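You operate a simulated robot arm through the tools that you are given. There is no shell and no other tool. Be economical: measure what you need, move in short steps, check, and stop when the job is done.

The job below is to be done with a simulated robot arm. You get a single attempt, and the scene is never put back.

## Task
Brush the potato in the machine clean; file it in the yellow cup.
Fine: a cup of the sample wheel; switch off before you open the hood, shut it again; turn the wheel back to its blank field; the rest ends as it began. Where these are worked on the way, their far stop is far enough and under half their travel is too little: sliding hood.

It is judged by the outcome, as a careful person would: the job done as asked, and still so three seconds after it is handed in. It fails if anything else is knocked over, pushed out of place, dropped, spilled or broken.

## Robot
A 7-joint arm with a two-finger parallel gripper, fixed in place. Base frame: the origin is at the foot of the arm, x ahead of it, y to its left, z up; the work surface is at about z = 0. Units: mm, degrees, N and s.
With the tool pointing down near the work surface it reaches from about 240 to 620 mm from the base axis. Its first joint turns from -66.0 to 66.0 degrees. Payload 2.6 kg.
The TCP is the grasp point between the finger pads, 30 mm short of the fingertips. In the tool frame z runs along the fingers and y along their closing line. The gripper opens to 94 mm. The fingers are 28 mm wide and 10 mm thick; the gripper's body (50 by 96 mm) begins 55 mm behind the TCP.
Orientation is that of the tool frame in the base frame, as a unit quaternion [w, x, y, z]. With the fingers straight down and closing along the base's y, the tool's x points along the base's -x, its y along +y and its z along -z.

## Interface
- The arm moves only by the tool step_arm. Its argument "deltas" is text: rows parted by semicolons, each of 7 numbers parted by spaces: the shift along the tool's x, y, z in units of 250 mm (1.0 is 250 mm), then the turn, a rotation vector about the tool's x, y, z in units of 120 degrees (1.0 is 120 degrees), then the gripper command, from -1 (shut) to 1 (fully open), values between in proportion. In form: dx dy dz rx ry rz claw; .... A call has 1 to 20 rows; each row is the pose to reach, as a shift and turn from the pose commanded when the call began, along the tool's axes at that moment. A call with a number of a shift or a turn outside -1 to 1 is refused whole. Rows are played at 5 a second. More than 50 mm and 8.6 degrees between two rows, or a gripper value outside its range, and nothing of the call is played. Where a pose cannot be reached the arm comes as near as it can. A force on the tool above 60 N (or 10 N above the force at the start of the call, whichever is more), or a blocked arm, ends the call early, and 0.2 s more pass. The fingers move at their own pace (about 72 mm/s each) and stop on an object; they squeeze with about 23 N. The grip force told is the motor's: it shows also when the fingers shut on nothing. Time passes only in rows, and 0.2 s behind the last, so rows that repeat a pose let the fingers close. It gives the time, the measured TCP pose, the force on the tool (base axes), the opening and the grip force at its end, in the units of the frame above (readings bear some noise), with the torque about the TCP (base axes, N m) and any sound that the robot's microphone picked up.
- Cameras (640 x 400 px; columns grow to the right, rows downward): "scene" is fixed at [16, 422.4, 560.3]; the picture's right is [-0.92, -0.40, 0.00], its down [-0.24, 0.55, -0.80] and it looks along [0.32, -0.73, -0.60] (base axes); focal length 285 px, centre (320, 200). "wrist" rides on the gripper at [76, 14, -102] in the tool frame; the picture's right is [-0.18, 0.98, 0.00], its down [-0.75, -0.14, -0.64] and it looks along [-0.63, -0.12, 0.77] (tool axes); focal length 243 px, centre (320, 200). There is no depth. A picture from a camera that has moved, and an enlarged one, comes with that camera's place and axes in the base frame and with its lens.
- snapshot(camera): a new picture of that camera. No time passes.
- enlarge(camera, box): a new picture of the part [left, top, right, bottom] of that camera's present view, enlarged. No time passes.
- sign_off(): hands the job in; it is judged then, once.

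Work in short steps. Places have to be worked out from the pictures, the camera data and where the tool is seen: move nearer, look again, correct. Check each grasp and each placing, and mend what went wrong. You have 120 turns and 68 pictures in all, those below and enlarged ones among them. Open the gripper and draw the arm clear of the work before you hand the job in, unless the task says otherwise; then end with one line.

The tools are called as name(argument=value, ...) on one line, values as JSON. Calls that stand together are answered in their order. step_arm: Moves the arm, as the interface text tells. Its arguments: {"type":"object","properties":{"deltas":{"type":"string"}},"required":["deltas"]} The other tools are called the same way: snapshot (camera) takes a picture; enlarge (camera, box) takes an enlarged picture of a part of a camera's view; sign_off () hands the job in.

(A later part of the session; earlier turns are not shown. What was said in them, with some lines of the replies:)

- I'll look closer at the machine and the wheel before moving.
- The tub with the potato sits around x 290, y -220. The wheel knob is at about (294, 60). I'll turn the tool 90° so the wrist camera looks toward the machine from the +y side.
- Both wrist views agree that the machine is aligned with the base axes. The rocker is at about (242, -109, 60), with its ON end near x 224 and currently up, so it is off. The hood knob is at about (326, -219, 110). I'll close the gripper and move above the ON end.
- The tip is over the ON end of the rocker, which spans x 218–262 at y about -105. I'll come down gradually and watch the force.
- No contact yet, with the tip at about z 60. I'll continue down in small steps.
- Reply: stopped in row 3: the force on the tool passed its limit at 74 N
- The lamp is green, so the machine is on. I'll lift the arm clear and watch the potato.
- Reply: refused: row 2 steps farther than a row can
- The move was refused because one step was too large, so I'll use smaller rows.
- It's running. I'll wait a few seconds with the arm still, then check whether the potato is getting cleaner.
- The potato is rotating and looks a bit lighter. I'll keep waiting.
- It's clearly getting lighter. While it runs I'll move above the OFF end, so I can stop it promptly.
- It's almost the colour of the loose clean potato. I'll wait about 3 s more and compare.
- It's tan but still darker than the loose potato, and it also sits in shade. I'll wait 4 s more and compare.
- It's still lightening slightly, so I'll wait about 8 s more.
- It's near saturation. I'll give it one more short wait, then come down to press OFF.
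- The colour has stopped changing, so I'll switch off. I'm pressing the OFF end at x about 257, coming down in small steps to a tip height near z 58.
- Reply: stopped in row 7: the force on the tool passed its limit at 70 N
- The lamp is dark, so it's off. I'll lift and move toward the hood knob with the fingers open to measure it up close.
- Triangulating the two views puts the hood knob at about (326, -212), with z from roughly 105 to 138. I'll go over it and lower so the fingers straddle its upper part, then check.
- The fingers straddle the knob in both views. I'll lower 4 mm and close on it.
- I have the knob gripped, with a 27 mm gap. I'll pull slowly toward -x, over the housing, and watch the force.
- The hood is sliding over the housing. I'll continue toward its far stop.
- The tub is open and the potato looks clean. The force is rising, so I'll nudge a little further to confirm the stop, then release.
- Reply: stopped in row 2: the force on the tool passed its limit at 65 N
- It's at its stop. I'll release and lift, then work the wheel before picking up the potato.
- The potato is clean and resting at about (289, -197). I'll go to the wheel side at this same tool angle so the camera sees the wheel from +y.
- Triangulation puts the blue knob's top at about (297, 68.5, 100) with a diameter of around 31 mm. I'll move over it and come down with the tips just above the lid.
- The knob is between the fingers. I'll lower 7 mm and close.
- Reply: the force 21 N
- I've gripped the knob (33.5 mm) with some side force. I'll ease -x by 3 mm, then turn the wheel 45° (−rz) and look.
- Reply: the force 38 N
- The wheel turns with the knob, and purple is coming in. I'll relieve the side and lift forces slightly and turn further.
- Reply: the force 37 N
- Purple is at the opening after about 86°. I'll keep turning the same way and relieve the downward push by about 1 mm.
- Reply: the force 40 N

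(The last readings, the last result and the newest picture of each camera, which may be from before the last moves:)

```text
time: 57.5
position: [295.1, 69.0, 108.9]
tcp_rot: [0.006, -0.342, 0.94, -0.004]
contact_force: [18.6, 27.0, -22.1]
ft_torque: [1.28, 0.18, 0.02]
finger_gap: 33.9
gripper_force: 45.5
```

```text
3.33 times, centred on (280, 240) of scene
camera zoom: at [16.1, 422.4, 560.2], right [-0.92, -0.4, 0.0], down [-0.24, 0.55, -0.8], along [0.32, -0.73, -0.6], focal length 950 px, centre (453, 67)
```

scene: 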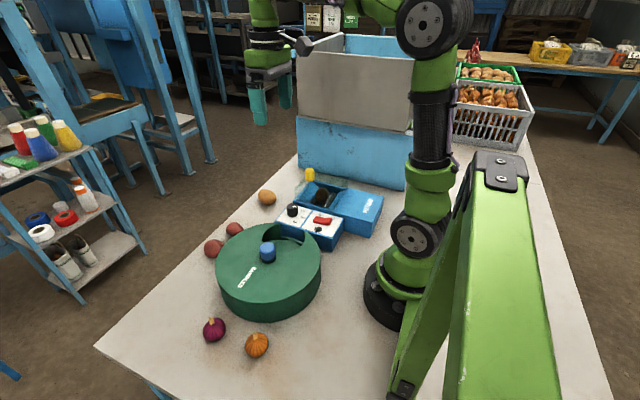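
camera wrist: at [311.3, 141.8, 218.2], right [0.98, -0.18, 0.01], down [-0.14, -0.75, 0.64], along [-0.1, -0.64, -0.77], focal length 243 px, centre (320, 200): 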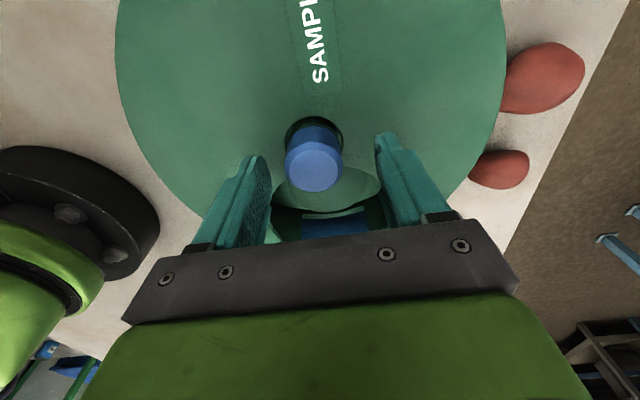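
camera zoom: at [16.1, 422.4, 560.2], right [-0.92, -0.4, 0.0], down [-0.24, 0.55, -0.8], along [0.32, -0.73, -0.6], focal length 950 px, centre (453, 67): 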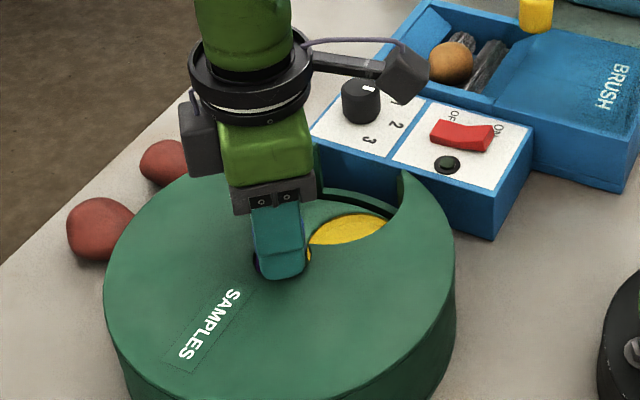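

Yellow is coming into the opening. The fields look spaced about 72°, so I'll turn about 15° more (144° in total).

step_arm(deltas="-0.005 0 0.003 0 0 -0.06 -1;-0.005 0 0.003 0 0 -0.115 -1;-0.005 0 0.003 0 0 -0.115 -1")

enlarge(camera="scene", box=[240, 200, 340, 275])

```text
time: 58.4
position: [296.2, 67.7, 109.3]
tcp_rot: [0.004, -0.451, 0.892, -0.004]
contact_force: [-18.0, 16.3, 38.9]
ft_torque: [1.05, 1.26, -0.08]
finger_gap: 33.7
gripper_force: 44.8
```

```text
5.33 times, centred on (290, 238) of scene
camera zoom: at [15.8, 422.4, 560.3], right [-0.92, -0.4, 0.0], down [-0.24, 0.55, -0.8], along [0.32, -0.73, -0.6], focal length 1520 px, centre (480, 0)
```

zoom: 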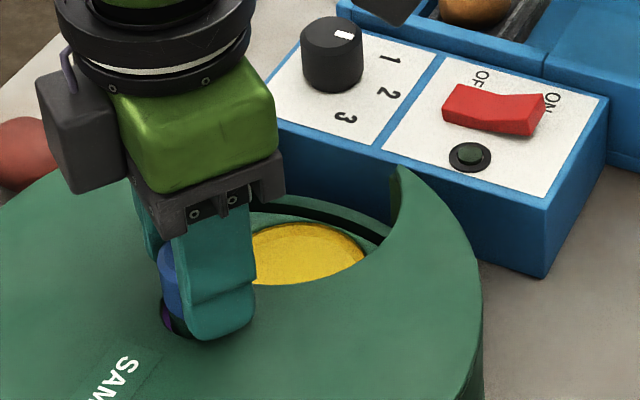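

That's about 143° turned. I'll release, lift clear and check whether the cup is centred.

step_arm(deltas="0 0 0 0 0 0 0.4;0 0 0 0 0 0 0.4;0 0 0 0 0 0 0.4;0 0 -0.1 0 0 0 0.4;0 0 -0.25 0 0 0 0.4;0 0 -0.4 0 0 0 0.4;0 0 -0.5 0 0 0 0.4;0 0 -0.5 0 0 0 0.4")

enlarge(camera="scene", box=[200, 180, 360, 300])

snapshot(camera="wrist")

```text
time: 60.1
position: [294.5, 68.6, 233.5]
tcp_rot: [0.005, -0.452, 0.892, -0.005]
contact_force: [0.0, 0.5, -0.7]
ft_torque: [-0.02, -0.02, -0.02]
finger_gap: 65.8
gripper_force: 0.0
```

```text
3.33 times, centred on (280, 240) of scene
camera zoom: at [16.0, 422.4, 560.3], right [-0.92, -0.4, 0.0], down [-0.24, 0.55, -0.8], along [0.32, -0.73, -0.6], focal length 950 px, centre (453, 67)
```

zoom: 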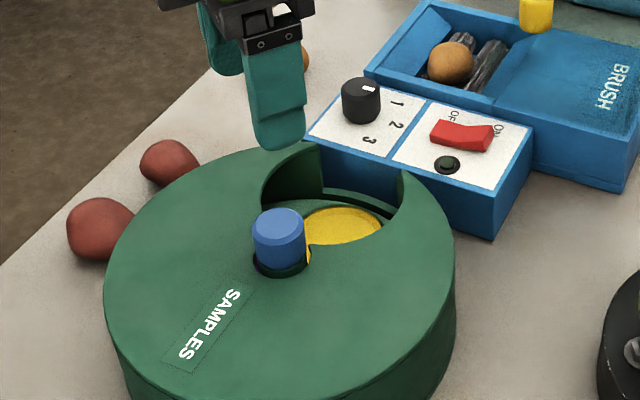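

```text
27 pictures are left
camera wrist: at [237.5, 15.1, 334.9], right [-0.68, 0.73, -0.01], down [0.55, 0.53, 0.65], along [0.48, 0.44, -0.76], focal length 243 px, centre (320, 200)
```

wrist: 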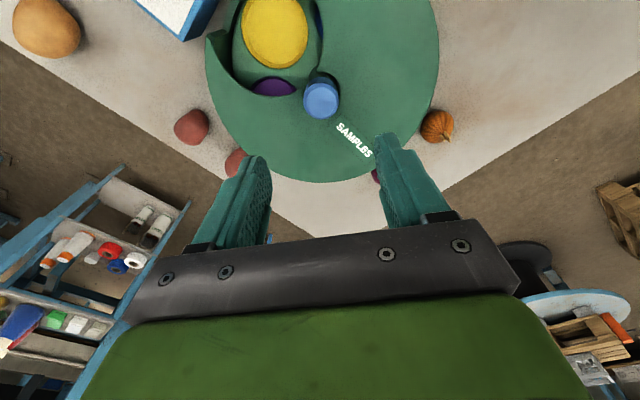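

The yellow cup looks centred at about (292, 1), with its floor near z 38. I'll go above the potato at about (289, -197), turning so the fingers close across its short (x) axis.

step_arm(deltas="0.145 -0.102 0 0 0 -0.05 0.3;0.29 -0.204 0 0 0 -0.1 0.3;0.434 -0.306 0 0 0 -0.15 0.3;0.579 -0.408 0 0 0 -0.2 0.3;0.723 -0.51 0 0 0 -0.25 0.3;0.868 -0.612 0.06 0 0 -0.303 0.3;0.868 -0.612 0.2 0 0 -0.303 0.3;0.868 -0.612 0.25 0 0 -0.303 0.3")

snapshot(camera="wrist")

```text
time: 62.0
position: [290.6, -197.8, 171.3]
tcp_rot: [-0.003, 0.708, -0.707, 0.005]
contact_force: [0.4, -0.7, 0.5]
ft_torque: [-0.02, -0.03, -0.03]
finger_gap: 61.2
gripper_force: 0.0
```

```text
26 pictures are left
camera wrist: at [275.8, -274.3, 274.1], right [-0.98, 0.18, -0.01], down [0.13, 0.76, 0.64], along [0.13, 0.63, -0.77], focal length 243 px, centre (320, 200)
```

wrist: 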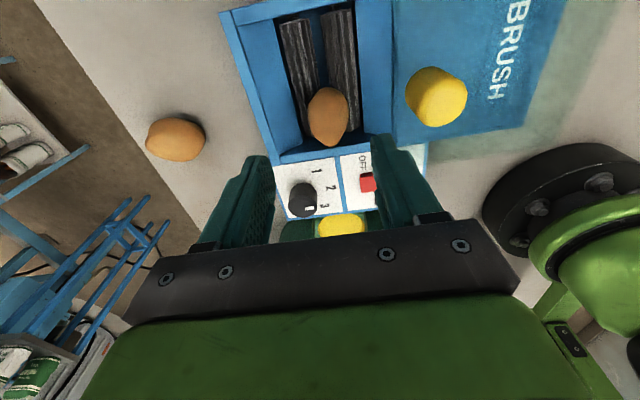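

Two wrist rays put the potato centre at about (287.5, -192, 57). I'll centre on it and lower to a TCP height of about z 76, watching for contact.

step_arm(deltas="-0.022 0.012 0.05 0 0 0 0.2;-0.022 0.012 0.18 0 0 0 0.2;-0.022 0.012 0.28 0 0 0 0.2;-0.022 0.012 0.33 0 0 0 0.2;-0.022 0.012 0.36 0 0 0 0.2;-0.022 0.012 0.38 0 0 0 0.2;-0.022 0.012 0.38 0 0 0 0.2")

snapshot(camera="wrist")

```text
time: 63.5
position: [290.4, -191.6, 77.7]
tcp_rot: [-0.005, 0.709, -0.706, 0.008]
contact_force: [-4.4, 5.8, 23.2]
ft_torque: [0.24, -0.77, 0.24]
finger_gap: 54.5
gripper_force: 0.1
```

```text
25 pictures are left
camera wrist: at [274.9, -268.5, 180.0], right [-0.98, 0.18, -0.02], down [0.13, 0.76, 0.64], along [0.13, 0.63, -0.77], focal length 243 px, centre (320, 200)
```

wrist: 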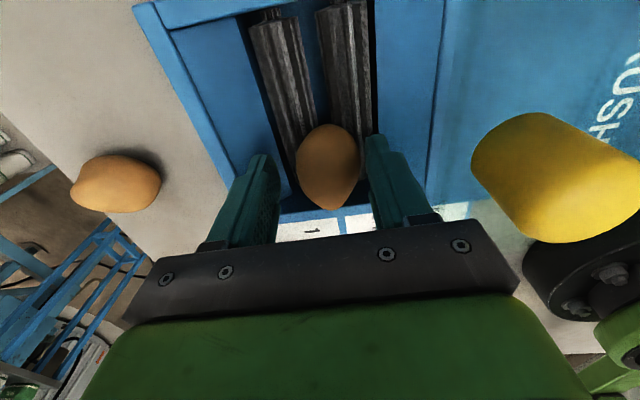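

The potato is between the fingers, and one tip is lightly touching the tub slope. I'll raise 2 mm and close.

step_arm(deltas="0 0 -0.01 0 0 0 0.2;0 0 -0.01 0 0 0 -1;0 0 -0.01 0 0 0 -1;0 0 -0.01 0 0 0 -1;0 0 -0.01 0 0 0 -1")

```text
time: 64.8
position: [289.4, -191.6, 78.8]
tcp_rot: [-0.003, 0.708, -0.706, 0.006]
contact_force: [0.6, 0.3, -0.1]
ft_torque: [-0.04, -0.02, 0.02]
finger_gap: 35.1
gripper_force: 23.0
```

Gripped at 35 mm. I'll lift straight up and check that it's held.

step_arm(deltas="0 0 -0.04 0 0 0 -1;0 0 -0.1 0 0 0 -1;0 0 -0.2 0 0 0 -1;0 0 -0.32 0 0 0 -1;0 0 -0.44 0 0 0 -1;0 0 -0.44 0 0 0 -1")

snapshot(camera="wrist")

```text
time: 66.2
position: [287.3, -191.3, 189.5]
tcp_rot: [-0.003, 0.707, -0.707, 0.007]
contact_force: [-0.2, -0.3, -0.7]
ft_torque: [-0.01, 0.0, 0.01]
finger_gap: 35.0
gripper_force: 22.9
```

```text
24 pictures are left
camera wrist: at [273.3, -267.2, 292.2], right [-0.98, 0.18, -0.01], down [0.13, 0.76, 0.64], along [0.13, 0.63, -0.77], focal length 243 px, centre (320, 200)
```

wrist: 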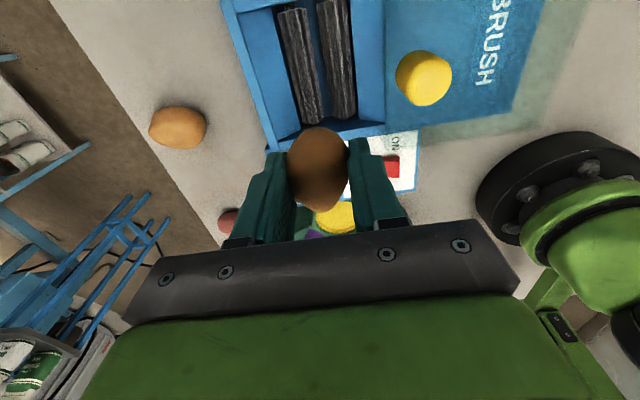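

It's held firmly. I'll carry it across at this height to above the yellow cup.

step_arm(deltas="-0.15 -0.004 0 0 0 0 -1;-0.3 -0.008 0 0 0 0 -1;-0.45 -0.012 0 0 0 0 -1;-0.6 -0.016 0 0 0 0 -1;-0.7 -0.018 0 0 0 0 -1;-0.768 -0.019 0 0 0 0 -1;-0.768 -0.019 0.08 0 0 0 -1;-0.768 -0.019 0.08 0 0 0 -1")

snapshot(camera="wrist")

enlarge(camera="scene", box=[220, 160, 360, 265])

```text
time: 68.0
position: [293.8, 0.3, 167.8]
tcp_rot: [-0.003, 0.707, -0.707, 0.007]
contact_force: [-0.1, -0.2, -0.5]
ft_torque: [0.02, 0.0, -0.01]
finger_gap: 34.6
gripper_force: 23.4
```

```text
23 pictures are left
camera wrist: at [277.6, -75.9, 270.6], right [-0.98, 0.18, -0.01], down [0.13, 0.76, 0.64], along [0.13, 0.63, -0.77], focal length 243 px, centre (320, 200)
```

wrist: 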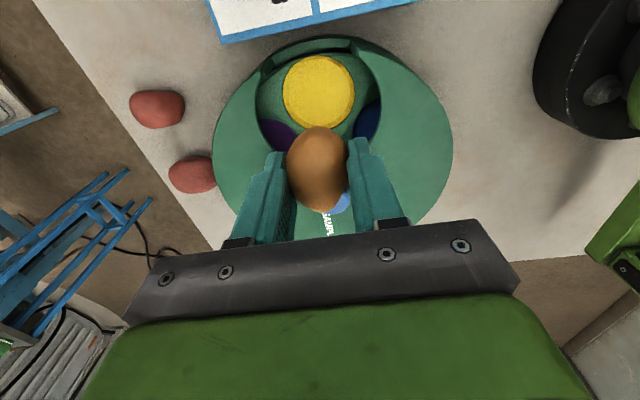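

```text
3.81 times, centred on (290, 212) of scene
camera zoom: at [16.0, 422.4, 560.3], right [-0.92, -0.4, 0.0], down [-0.24, 0.55, -0.8], along [0.32, -0.73, -0.6], focal length 1086 px, centre (434, 152)
```

zoom: 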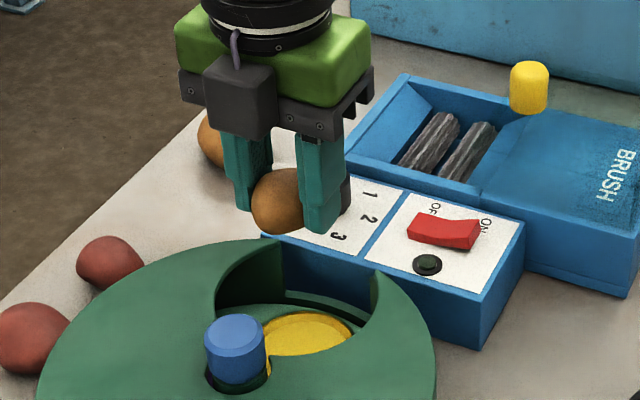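

The slivers of the neighbouring cups are symmetric, so the wheel is well centred. The cup centre refines to about (295.5, -6), so I'll shift there and lower to z 95.

step_arm(deltas="0.022 -0.008 0.06 0 0 0 -1;0.022 -0.008 0.15 0 0 0 -1;0.022 -0.008 0.23 0 0 0 -1;0.022 -0.008 0.29 0 0 0 -1;0.022 -0.008 0.29 0 0 0 -1")

snapshot(camera="wrist")

enlarge(camera="scene", box=[220, 160, 360, 265])

```text
time: 69.2
position: [295.3, -4.9, 95.5]
tcp_rot: [-0.001, 0.708, -0.706, 0.007]
contact_force: [-0.4, -0.2, -0.4]
ft_torque: [-0.03, 0.04, 0.01]
finger_gap: 34.8
gripper_force: 22.9
```

```text
21 pictures are left
camera wrist: at [280.0, -81.8, 198.1], right [-0.98, 0.18, -0.01], down [0.13, 0.76, 0.64], along [0.13, 0.63, -0.77], focal length 243 px, centre (320, 200)
```

wrist: 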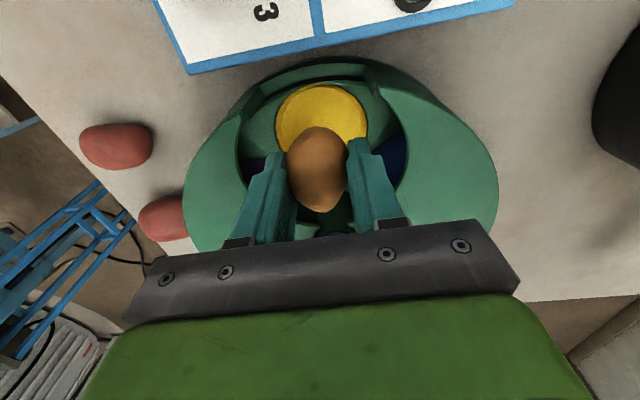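

```text
3.81 times, centred on (290, 212) of scene
camera zoom: at [16.0, 422.4, 560.3], right [-0.92, -0.4, 0.0], down [-0.24, 0.55, -0.8], along [0.32, -0.73, -0.6], focal length 1086 px, centre (434, 152)
```

zoom: 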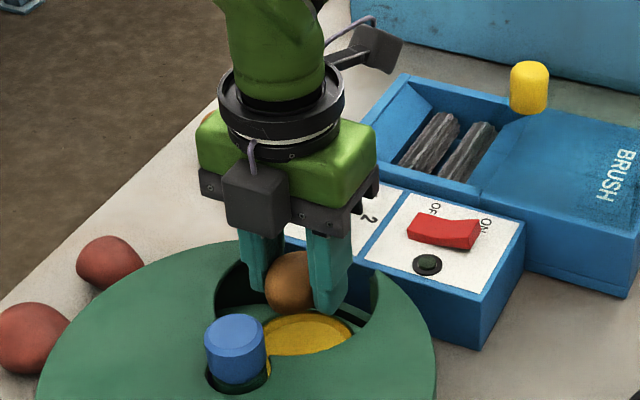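

It's aligned in x, and the cup centre is about 3 mm further toward -y. I'll shift and lower slowly to a TCP height of z 70.

step_arm(deltas="0.012 0 0.03 0 0 0 -1;0.012 0 0.05 0 0 0 -1;0.012 0 0.07 0 0 0 -1;0.012 0 0.085 0 0 0 -1;0.012 0 0.1 0 0 0 -1;0.012 0 0.1 0 0 0 -1")

enlarge(camera="wrist", box=[200, 40, 460, 240])

```text
time: 70.5
position: [294.8, -7.3, 70.7]
tcp_rot: [-0.002, 0.708, -0.707, 0.006]
contact_force: [-0.8, -0.4, -0.3]
ft_torque: [-0.02, -0.03, 0.05]
finger_gap: 34.8
gripper_force: 23.1
```

```text
2.00 times, centred on (330, 140) of wrist
camera zoom: at [280.8, -84.5, 172.8], right [-0.98, 0.18, -0.01], down [0.13, 0.76, 0.64], along [0.13, 0.63, -0.77], focal length 485 px, centre (300, 320)
```

zoom: 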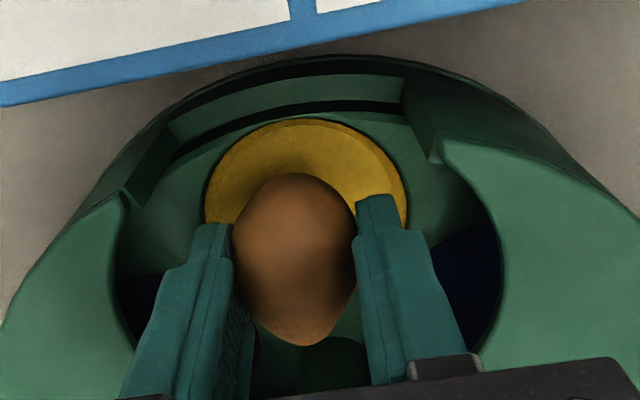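

The potato is over the middle of the yellow cup. I'll keep lowering gently until contact, or to a TCP height of about z 62.

step_arm(deltas="0 -0.002 0.008 0 0 0 -1;0 -0.002 0.016 0 0 0 -1;0 -0.002 0.024 0 0 0 -1;0 -0.002 0.03 0 0 0 -1;0 -0.002 0.03 0 0 0 -1")

```text
time: 71.8
position: [296.5, -7.4, 63.9]
tcp_rot: [-0.003, 0.708, -0.707, 0.007]
contact_force: [0.0, 0.3, 0.1]
ft_torque: [0.03, -0.01, -0.01]
finger_gap: 34.6
gripper_force: 22.6
```

No contact yet, so I'll go down a few mm more.

step_arm(deltas="0 0 0.008 0 0 0 -1;0 0 0.016 0 0 0 -1;0 0 0.024 0 0 0 -1;0 0 0.032 0 0 0 -1;0 0 0.032 0 0 0 -1")

enlarge(camera="scene", box=[240, 190, 340, 265])

```text
time: 73.0
position: [296.2, -8.4, 55.3]
tcp_rot: [-0.002, 0.708, -0.707, 0.005]
contact_force: [-0.2, 0.5, -0.9]
ft_torque: [0.07, -0.02, -0.02]
finger_gap: 34.6
gripper_force: 23.0
```

```text
5.33 times, centred on (290, 228) of scene
camera zoom: at [16.0, 422.4, 560.3], right [-0.92, -0.4, 0.0], down [-0.24, 0.55, -0.8], along [0.32, -0.73, -0.6], focal length 1520 px, centre (480, 53)
```

zoom: 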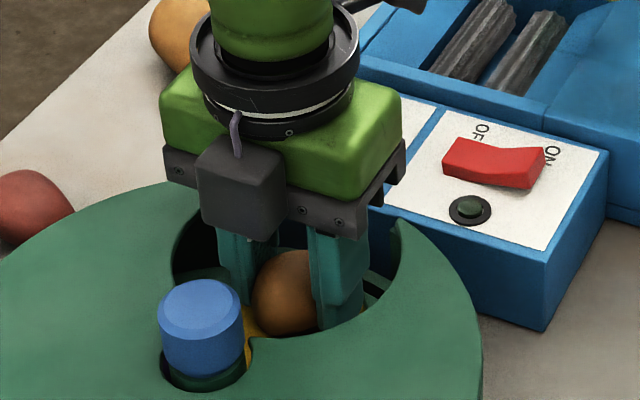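

Still free and well inside the pocket. I'll take a few more small steps.

step_arm(deltas="0 0 0.008 0 0 0 -1;0 0 0.016 0 0 0 -1;0 0 0.024 0 0 0 -1;0 0 0.024 0 0 0 -1")

```text
time: 74.0
position: [296.8, -7.8, 49.9]
tcp_rot: [-0.004, 0.708, -0.706, 0.008]
contact_force: [0.1, 0.5, 12.6]
ft_torque: [-0.05, 0.02, 0.0]
finger_gap: 34.4
gripper_force: 23.2
```

Light contact at 12 N: it has touched the cup. I'll open the fingers a little, then lift straight out.

step_arm(deltas="0 0 -0.006 0 0 0 -0.05;0 0 -0.006 0 0 0 -0.05;0 0 -0.006 0 0 0 -0.05;0 0 -0.05 0 0 0 -0.05;0 0 -0.15 0 0 0 -0.05;0 0 -0.3 0 0 0 -0.05;0 0 -0.45 0 0 0 0.1;0 0 -0.45 0 0 0 0.1")

snapshot(camera="wrist")

enlarge(camera="scene", box=[220, 170, 360, 275])

```text
time: 75.8
position: [293.1, -8.1, 163.0]
tcp_rot: [-0.003, 0.709, -0.706, 0.006]
contact_force: [0.0, -0.1, -0.7]
ft_torque: [-0.02, 0.0, -0.04]
finger_gap: 52.1
gripper_force: 0.0
```

```text
17 pictures are left
camera wrist: at [279.4, -84.8, 265.7], right [-0.98, 0.18, -0.01], down [0.13, 0.76, 0.64], along [0.13, 0.63, -0.77], focal length 243 px, centre (320, 200)
```

wrist: 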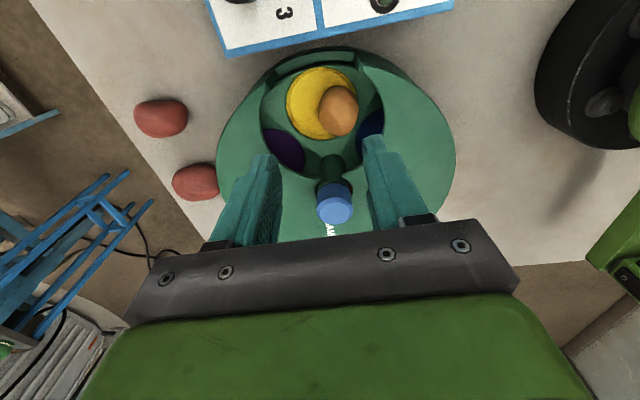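

```text
3.81 times, centred on (290, 222) of scene
camera zoom: at [16.0, 422.4, 560.3], right [-0.92, -0.4, 0.0], down [-0.24, 0.55, -0.8], along [0.32, -0.73, -0.6], focal length 1086 px, centre (434, 114)
```

zoom: 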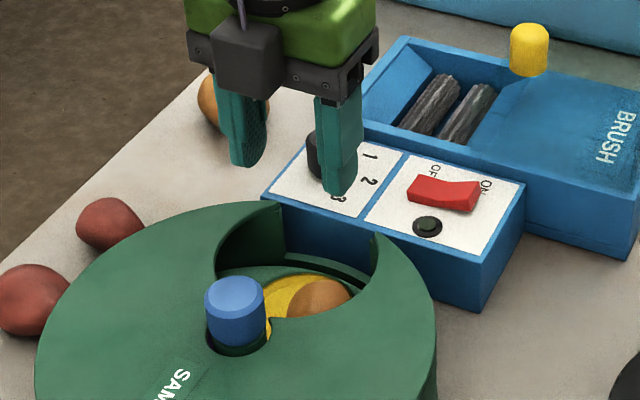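

The potato is in the cup but off to one side. I'll take a closer look.

enlarge(camera="wrist", box=[240, 40, 400, 200])

```text
2.50 times, centred on (320, 120) of wrist
camera zoom: at [279.4, -84.8, 265.7], right [-0.98, 0.18, -0.01], down [0.13, 0.76, 0.64], along [0.13, 0.63, -0.77], focal length 606 px, centre (320, 400)
```

zoom: 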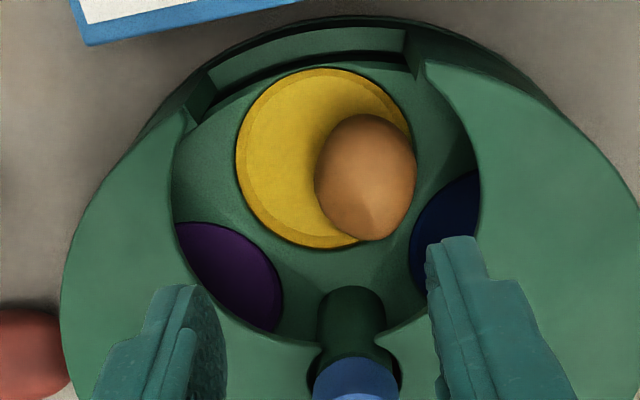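

The potato's top is at about z 51, well below the lid, and it lies inside the bowl. I'll go back over the blue knob at the same tool angle as when I let go, then recheck the potato.

step_arm(deltas="-0.05 -0.002 -0.04 0 0 0.05 0.4;-0.1 -0.004 -0.06 0 0 0.1 0.4;-0.15 -0.006 -0.06 0 0 0.15 0.4;-0.2 -0.008 -0.06 0 0 0.2 0.4;-0.25 -0.01 -0.06 0 0 0.25 0.4;-0.302 -0.012 -0.06 0 0 0.302 0.4;-0.302 -0.012 -0.06 0 0 0.302 0.4;-0.302 -0.012 -0.06 0 0 0.302 0.4")

enlarge(camera="wrist", box=[160, 0, 440, 180])

```text
time: 77.5
position: [297.8, 68.8, 176.7]
tcp_rot: [0.005, -0.453, 0.891, -0.006]
contact_force: [0.0, -0.1, -0.8]
ft_torque: [0.01, 0.0, -0.02]
finger_gap: 65.7
gripper_force: 0.0
```

```text
2.22 times, centred on (300, 90) of wrist
camera zoom: at [240.3, 14.3, 278.4], right [-0.69, 0.73, -0.01], down [0.55, 0.53, 0.65], along [0.48, 0.44, -0.76], focal length 539 px, centre (364, 444)
```

zoom: 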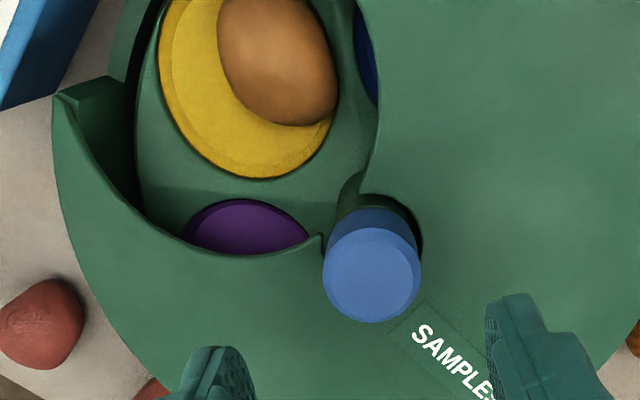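

The potato is sitting still in the yellow cup. I'll lower onto the knob and grip it.

step_arm(deltas="0.006 0.002 0.1 0 0 0 0.4;0.006 0.002 0.2 0 0 0 0.4;0.006 0.002 0.25 0 0 0 0.4;0.006 0.002 0.268 0 0 0 0.4;0.006 0.002 0.268 0 0 0 -1;0.006 0.002 0.268 0 0 0 -1;0.006 0.002 0.268 0 0 0 -1;0.006 0.002 0.268 0 0 0 -1")

```text
time: 79.3
position: [296.0, 67.8, 109.7]
tcp_rot: [0.002, -0.453, 0.891, -0.003]
contact_force: [-19.1, 17.2, 3.0]
ft_torque: [1.11, 0.78, 0.03]
finger_gap: 33.6
gripper_force: 44.8
```

Gripped. I'll turn the wheel back slowly, in the opposite direction (+rz), for about 70° first.

step_arm(deltas="0 0.004 0 0 0 0 -1;0 0.004 0 0 0 0.015 -1;0 0.004 0 0 0 0.045 -1;0 0.004 0 0 0 0.075 -1;0 0.004 0 0 0 0.105 -1;0 0.004 0 0 0 0.14 -1;0 0.004 0 0 0 0.175 -1;0 0.004 0 0 0 0.21 -1;0 0.004 0 0 0 0.245 -1;0 0.004 0 0 0 0.28 -1;0 0.004 0 0 0 0.315 -1;0 0.004 0 0 0 0.35 -1;0 0.004 0 0 0 0.385 -1;0 0.004 0 0 0 0.42 -1;0 0.004 0 0 0 0.455 -1;0 0.004 0 0 0 0.49 -1;0 0.004 0 0 0 0.52 -1;0 0.004 0 0 0 0.545 -1;0 0.004 0 0 0 0.56 -1;0 0.004 0 0 0 0.56 -1")

enlarge(camera="scene", box=[200, 180, 360, 300])

```text
time: 83.5
position: [295.4, 67.6, 109.7]
tcp_rot: [0.005, 0.117, 0.993, -0.001]
contact_force: [-20.0, 18.1, -5.0]
ft_torque: [0.84, -0.16, -0.06]
finger_gap: 33.8
gripper_force: 45.2
```

```text
3.33 times, centred on (280, 240) of scene
camera zoom: at [16.0, 422.4, 560.3], right [-0.92, -0.4, 0.0], down [-0.24, 0.55, -0.8], along [0.32, -0.73, -0.6], focal length 950 px, centre (453, 67)
```

zoom: 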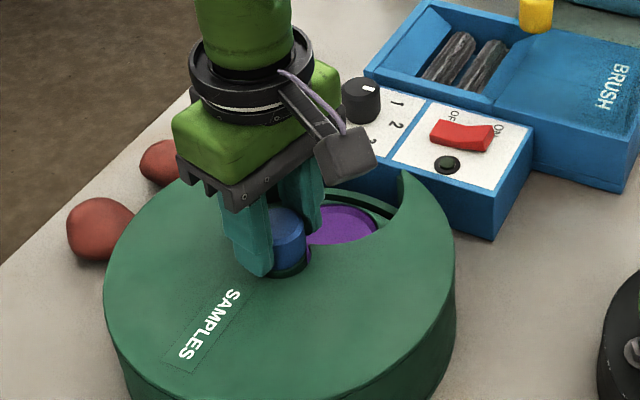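

Purple is in the opening, as expected. I'll continue slowly through the remaining 76° back to blank.

step_arm(deltas="0.004 0.003 0 0 0 0.02 -1;0.004 0.003 0 0 0 0.05 -1;0.004 0.003 0 0 0 0.085 -1;0.004 0.003 0 0 0 0.12 -1;0.004 0.003 0 0 0 0.155 -1;0.004 0.003 0 0 0 0.19 -1;0.004 0.003 0 0 0 0.225 -1;0.004 0.003 0 0 0 0.26 -1;0.004 0.003 0 0 0 0.295 -1;0.004 0.003 0 0 0 0.33 -1;0.004 0.003 0 0 0 0.365 -1;0.004 0.003 0 0 0 0.4 -1;0.004 0.003 0 0 0 0.435 -1;0.004 0.003 0 0 0 0.47 -1;0.004 0.003 0 0 0 0.505 -1;0.004 0.003 0 0 0 0.54 -1;0.004 0.003 0 0 0 0.575 -1;0.004 0.003 0 0 0 0.61 -1;0.004 0.003 0 0 0 0.634 -1;0.004 0.003 0 0 0 0.634 -1")

```text
time: 87.8
position: [295.4, 66.8, 109.3]
tcp_rot: [0.006, 0.704, 0.71, 0.002]
contact_force: [-13.5, -20.2, 7.1]
ft_torque: [-0.71, 1.21, -0.04]
finger_gap: 33.8
gripper_force: 45.0
```

The wheel is back to its starting angle (yaw 89.5°). I'll release, lift straight up and look.

step_arm(deltas="0 0 0 0 0 0 0.4;0 0 0 0 0 0 0.4;0 0 0 0 0 0 0.4;0 0 -0.1 0 0 0 0.4;0 0 -0.25 0 0 0 0.4;0 0 -0.4 0 0 0 0.4;-0.1 0 -0.5 0 0 0 0.4;-0.25 0 -0.5 0 0 0 0.4;-0.25 0 -0.5 0 0 0 0.4")

enlarge(camera="scene", box=[200, 180, 360, 300])

```text
time: 89.8
position: [294.9, 5.2, 234.3]
tcp_rot: [0.007, 0.703, 0.711, 0.003]
contact_force: [-0.1, -0.4, -0.2]
ft_torque: [0.0, 0.01, 0.03]
finger_gap: 66.1
gripper_force: 0.1
```

```text
3.33 times, centred on (280, 240) of scene
camera zoom: at [16.0, 422.4, 560.3], right [-0.92, -0.4, 0.0], down [-0.24, 0.55, -0.8], along [0.32, -0.73, -0.6], focal length 950 px, centre (453, 67)
```

zoom: 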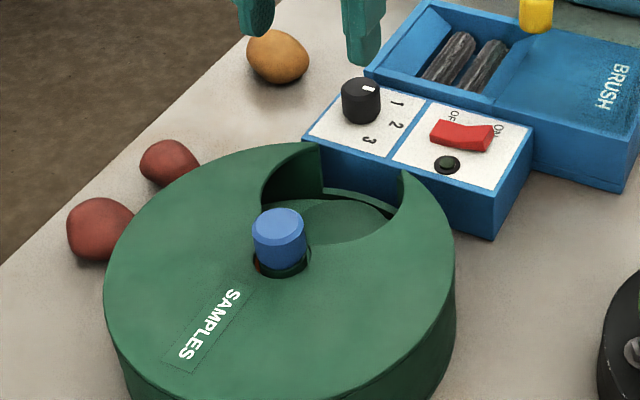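

The blank field is back exactly as at the start. Now to shut the hood: I'm moving back over its knob at about (216.7, -212).

step_arm(deltas="-0.17 -0.064 0 0 0 0 0.4;-0.34 -0.128 0 0 0 0 0.4;-0.51 -0.19 0 0 0 0 0.4;-0.68 -0.25 0 0 0 0 0.4;-0.8 -0.3 0 0 0 0 0.4;-0.865 -0.32 0 0 0 0 0.4;-0.865 -0.32 0.15 0 0 0 0.4;-0.865 -0.32 0.25 0 0 0 0.4;-0.865 -0.32 0.25 0 0 0 0.4")

snapshot(camera="wrist")

```text
time: 91.8
position: [217.9, -211.9, 173.0]
tcp_rot: [0.006, 0.704, 0.711, 0.004]
contact_force: [-0.2, -0.5, 0.4]
ft_torque: [0.02, -0.01, 0.0]
finger_gap: 65.8
gripper_force: 0.1
```

```text
11 pictures are left
camera wrist: at [230.4, -135.8, 274.1], right [0.98, -0.17, 0.01], down [-0.14, -0.75, 0.64], along [-0.1, -0.64, -0.77], focal length 243 px, centre (320, 200)
```

wrist: 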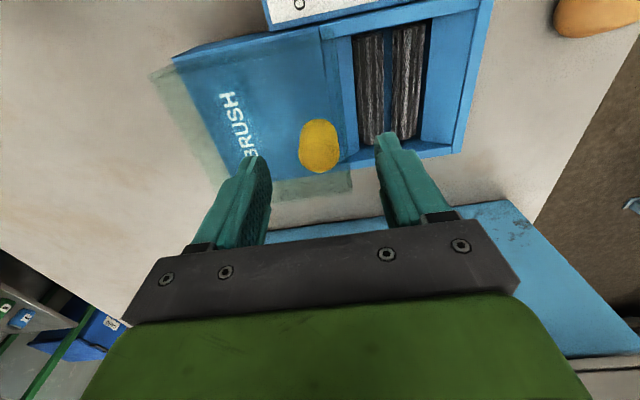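

The knob is between the fingers. I'll lower to z 144, close, then slide the hood toward +x.

step_arm(deltas="0 -0.004 0.06 0 0 0 0.4;0 -0.004 0.114 0 0 0 0.4;0 -0.004 0.114 0 0 0 -1;0 -0.004 0.114 0 0 0 -1;0 -0.004 0.114 0 0 0 -1;0 -0.004 0.114 0 0 0 -1")

step_arm(deltas="0 0.03 0 0 0 0 -1;0 0.06 0 0 0 0 -1;0 0.09 0 0 0 0 -1;0 0.12 0 0 0 0 -1;0 0.15 0 0 0 0 -1;0 0.18 0 0 0 0 -1;0 0.21 0 0 0 0 -1;0 0.24 0 0 0 0 -1;0 0.27 0 0 0 0 -1;0 0.3 0 0 0 0 -1;0 0.33 0 0 0 0 -1;0 0.36 0 0 0 0 -1;0 0.39 0 0 0 0 -1;0 0.42 0 0 0 0 -1")

```text
time: 93.2
position: [217.7, -211.7, 144.5]
tcp_rot: [0.005, 0.703, 0.711, 0.002]
contact_force: [-0.6, -2.0, -3.9]
ft_torque: [-0.23, 0.83, -0.05]
finger_gap: 27.3
gripper_force: 44.0
```

```text
time: 96.2
position: [322.4, -209.9, 144.8]
tcp_rot: [0.007, 0.703, 0.711, 0.002]
contact_force: [0.9, -21.4, -27.1]
ft_torque: [-0.11, 0.71, -0.11]
finger_gap: 27.2
gripper_force: 44.9
```

It's nearly closed. I'll ease the side load and push on to the closed stop.

step_arm(deltas="-0.007 0 0.004 0 0 0 -1;-0.007 0.01 0.004 0 0 0 -1;-0.007 0.02 0.004 0 0 0 -1;-0.007 0.03 0.004 0 0 0 -1")

enlarge(camera="scene", box=[260, 120, 400, 220])

```text
time: 97.2
position: [325.0, -211.5, 143.9]
tcp_rot: [0.0, 0.707, 0.707, 0.002]
contact_force: [-6.8, 5.2, 5.6]
ft_torque: [-0.7, 0.37, 0.02]
finger_gap: 26.8
gripper_force: 45.2
stopped in row 4: the force on the tool passed its limit at 61 N (the readings are from after the stop); the commanded pose is now the measured one
```

```text
4.00 times, centred on (330, 170) of scene
camera zoom: at [16.0, 422.4, 560.2], right [-0.92, -0.4, 0.0], down [-0.24, 0.55, -0.8], along [0.32, -0.73, -0.6], focal length 1140 px, centre (280, 320)
```

zoom: 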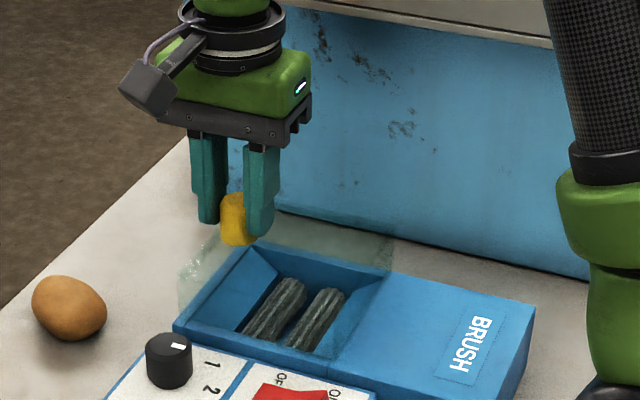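

The hood hit its closed stop, and the glass edge is where it was at the start. I'll release and draw up clear.

step_arm(deltas="0 0 0 0 0 0 0.4;0 0 0 0 0 0 0.4;0 0 0 0 0 0 0.4;0 0 -0.1 0 0 0 0.4;0 0 -0.25 0 0 0 0.6;0 0 -0.4 0 0 0 1;0.1 0.05 -0.5 0 0 0 1;0.2 0.1 -0.6 0 0 0 1;0.35 0.1 -0.7 0 0 0 1;0.45 0.1 -0.8 0 0 0 1;0.45 0.1 -0.8 0 0 0 1")

snapshot(camera="scene")

enlarge(camera="scene", box=[190, 150, 400, 370])

enlarge(camera="wrist", box=[160, 0, 460, 200])

```text
time: 99.7
position: [349.8, -98.7, 346.1]
tcp_rot: [0.0, 0.707, 0.707, 0.003]
contact_force: [-0.1, 0.6, 0.6]
ft_torque: [0.01, 0.0, -0.01]
finger_gap: 94.1
gripper_force: 0.1
```

```text
9 pictures are left
```

scene: 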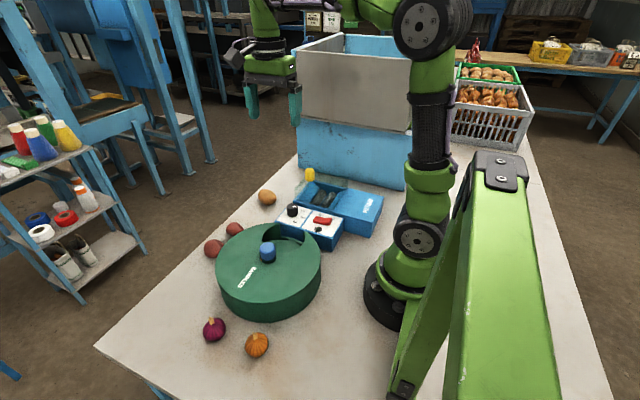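

```text
1.82 times, centred on (295, 260) of scene
camera zoom: at [16.0, 422.4, 560.3], right [-0.92, -0.4, 0.0], down [-0.24, 0.55, -0.8], along [0.32, -0.73, -0.6], focal length 518 px, centre (366, 91)
```

zoom: 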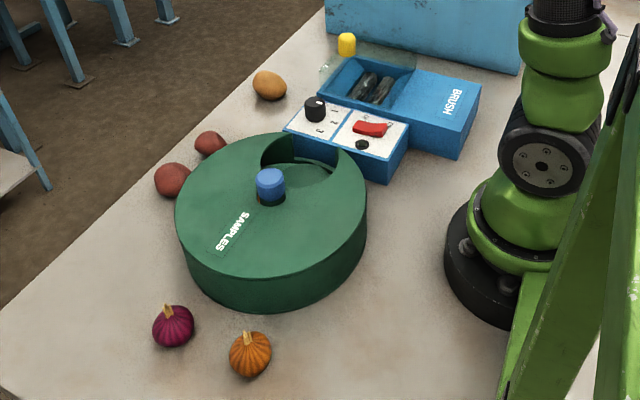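

```text
2.00 times, centred on (310, 100) of wrist
camera zoom: at [365.1, -23.9, 448.2], right [0.98, -0.18, 0.0], down [-0.14, -0.76, 0.64], along [-0.11, -0.63, -0.77], focal length 485 px, centre (340, 400)
```

zoom: 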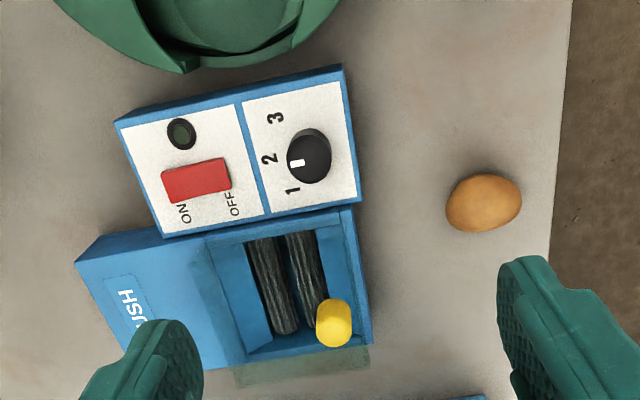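

The machine is off, the hood is shut, the wheel is back at blank and everything else is where it started. The arm is clear with the gripper open, so I'm handing in.

sign_off()

```text
The job is handed in.
```

The potato is brushed clean and was set in the yellow cup, a little off-centre; I didn't look into the cup again after turning the wheel back to blank. The machine is off, the hood is shut and nothing else was moved.
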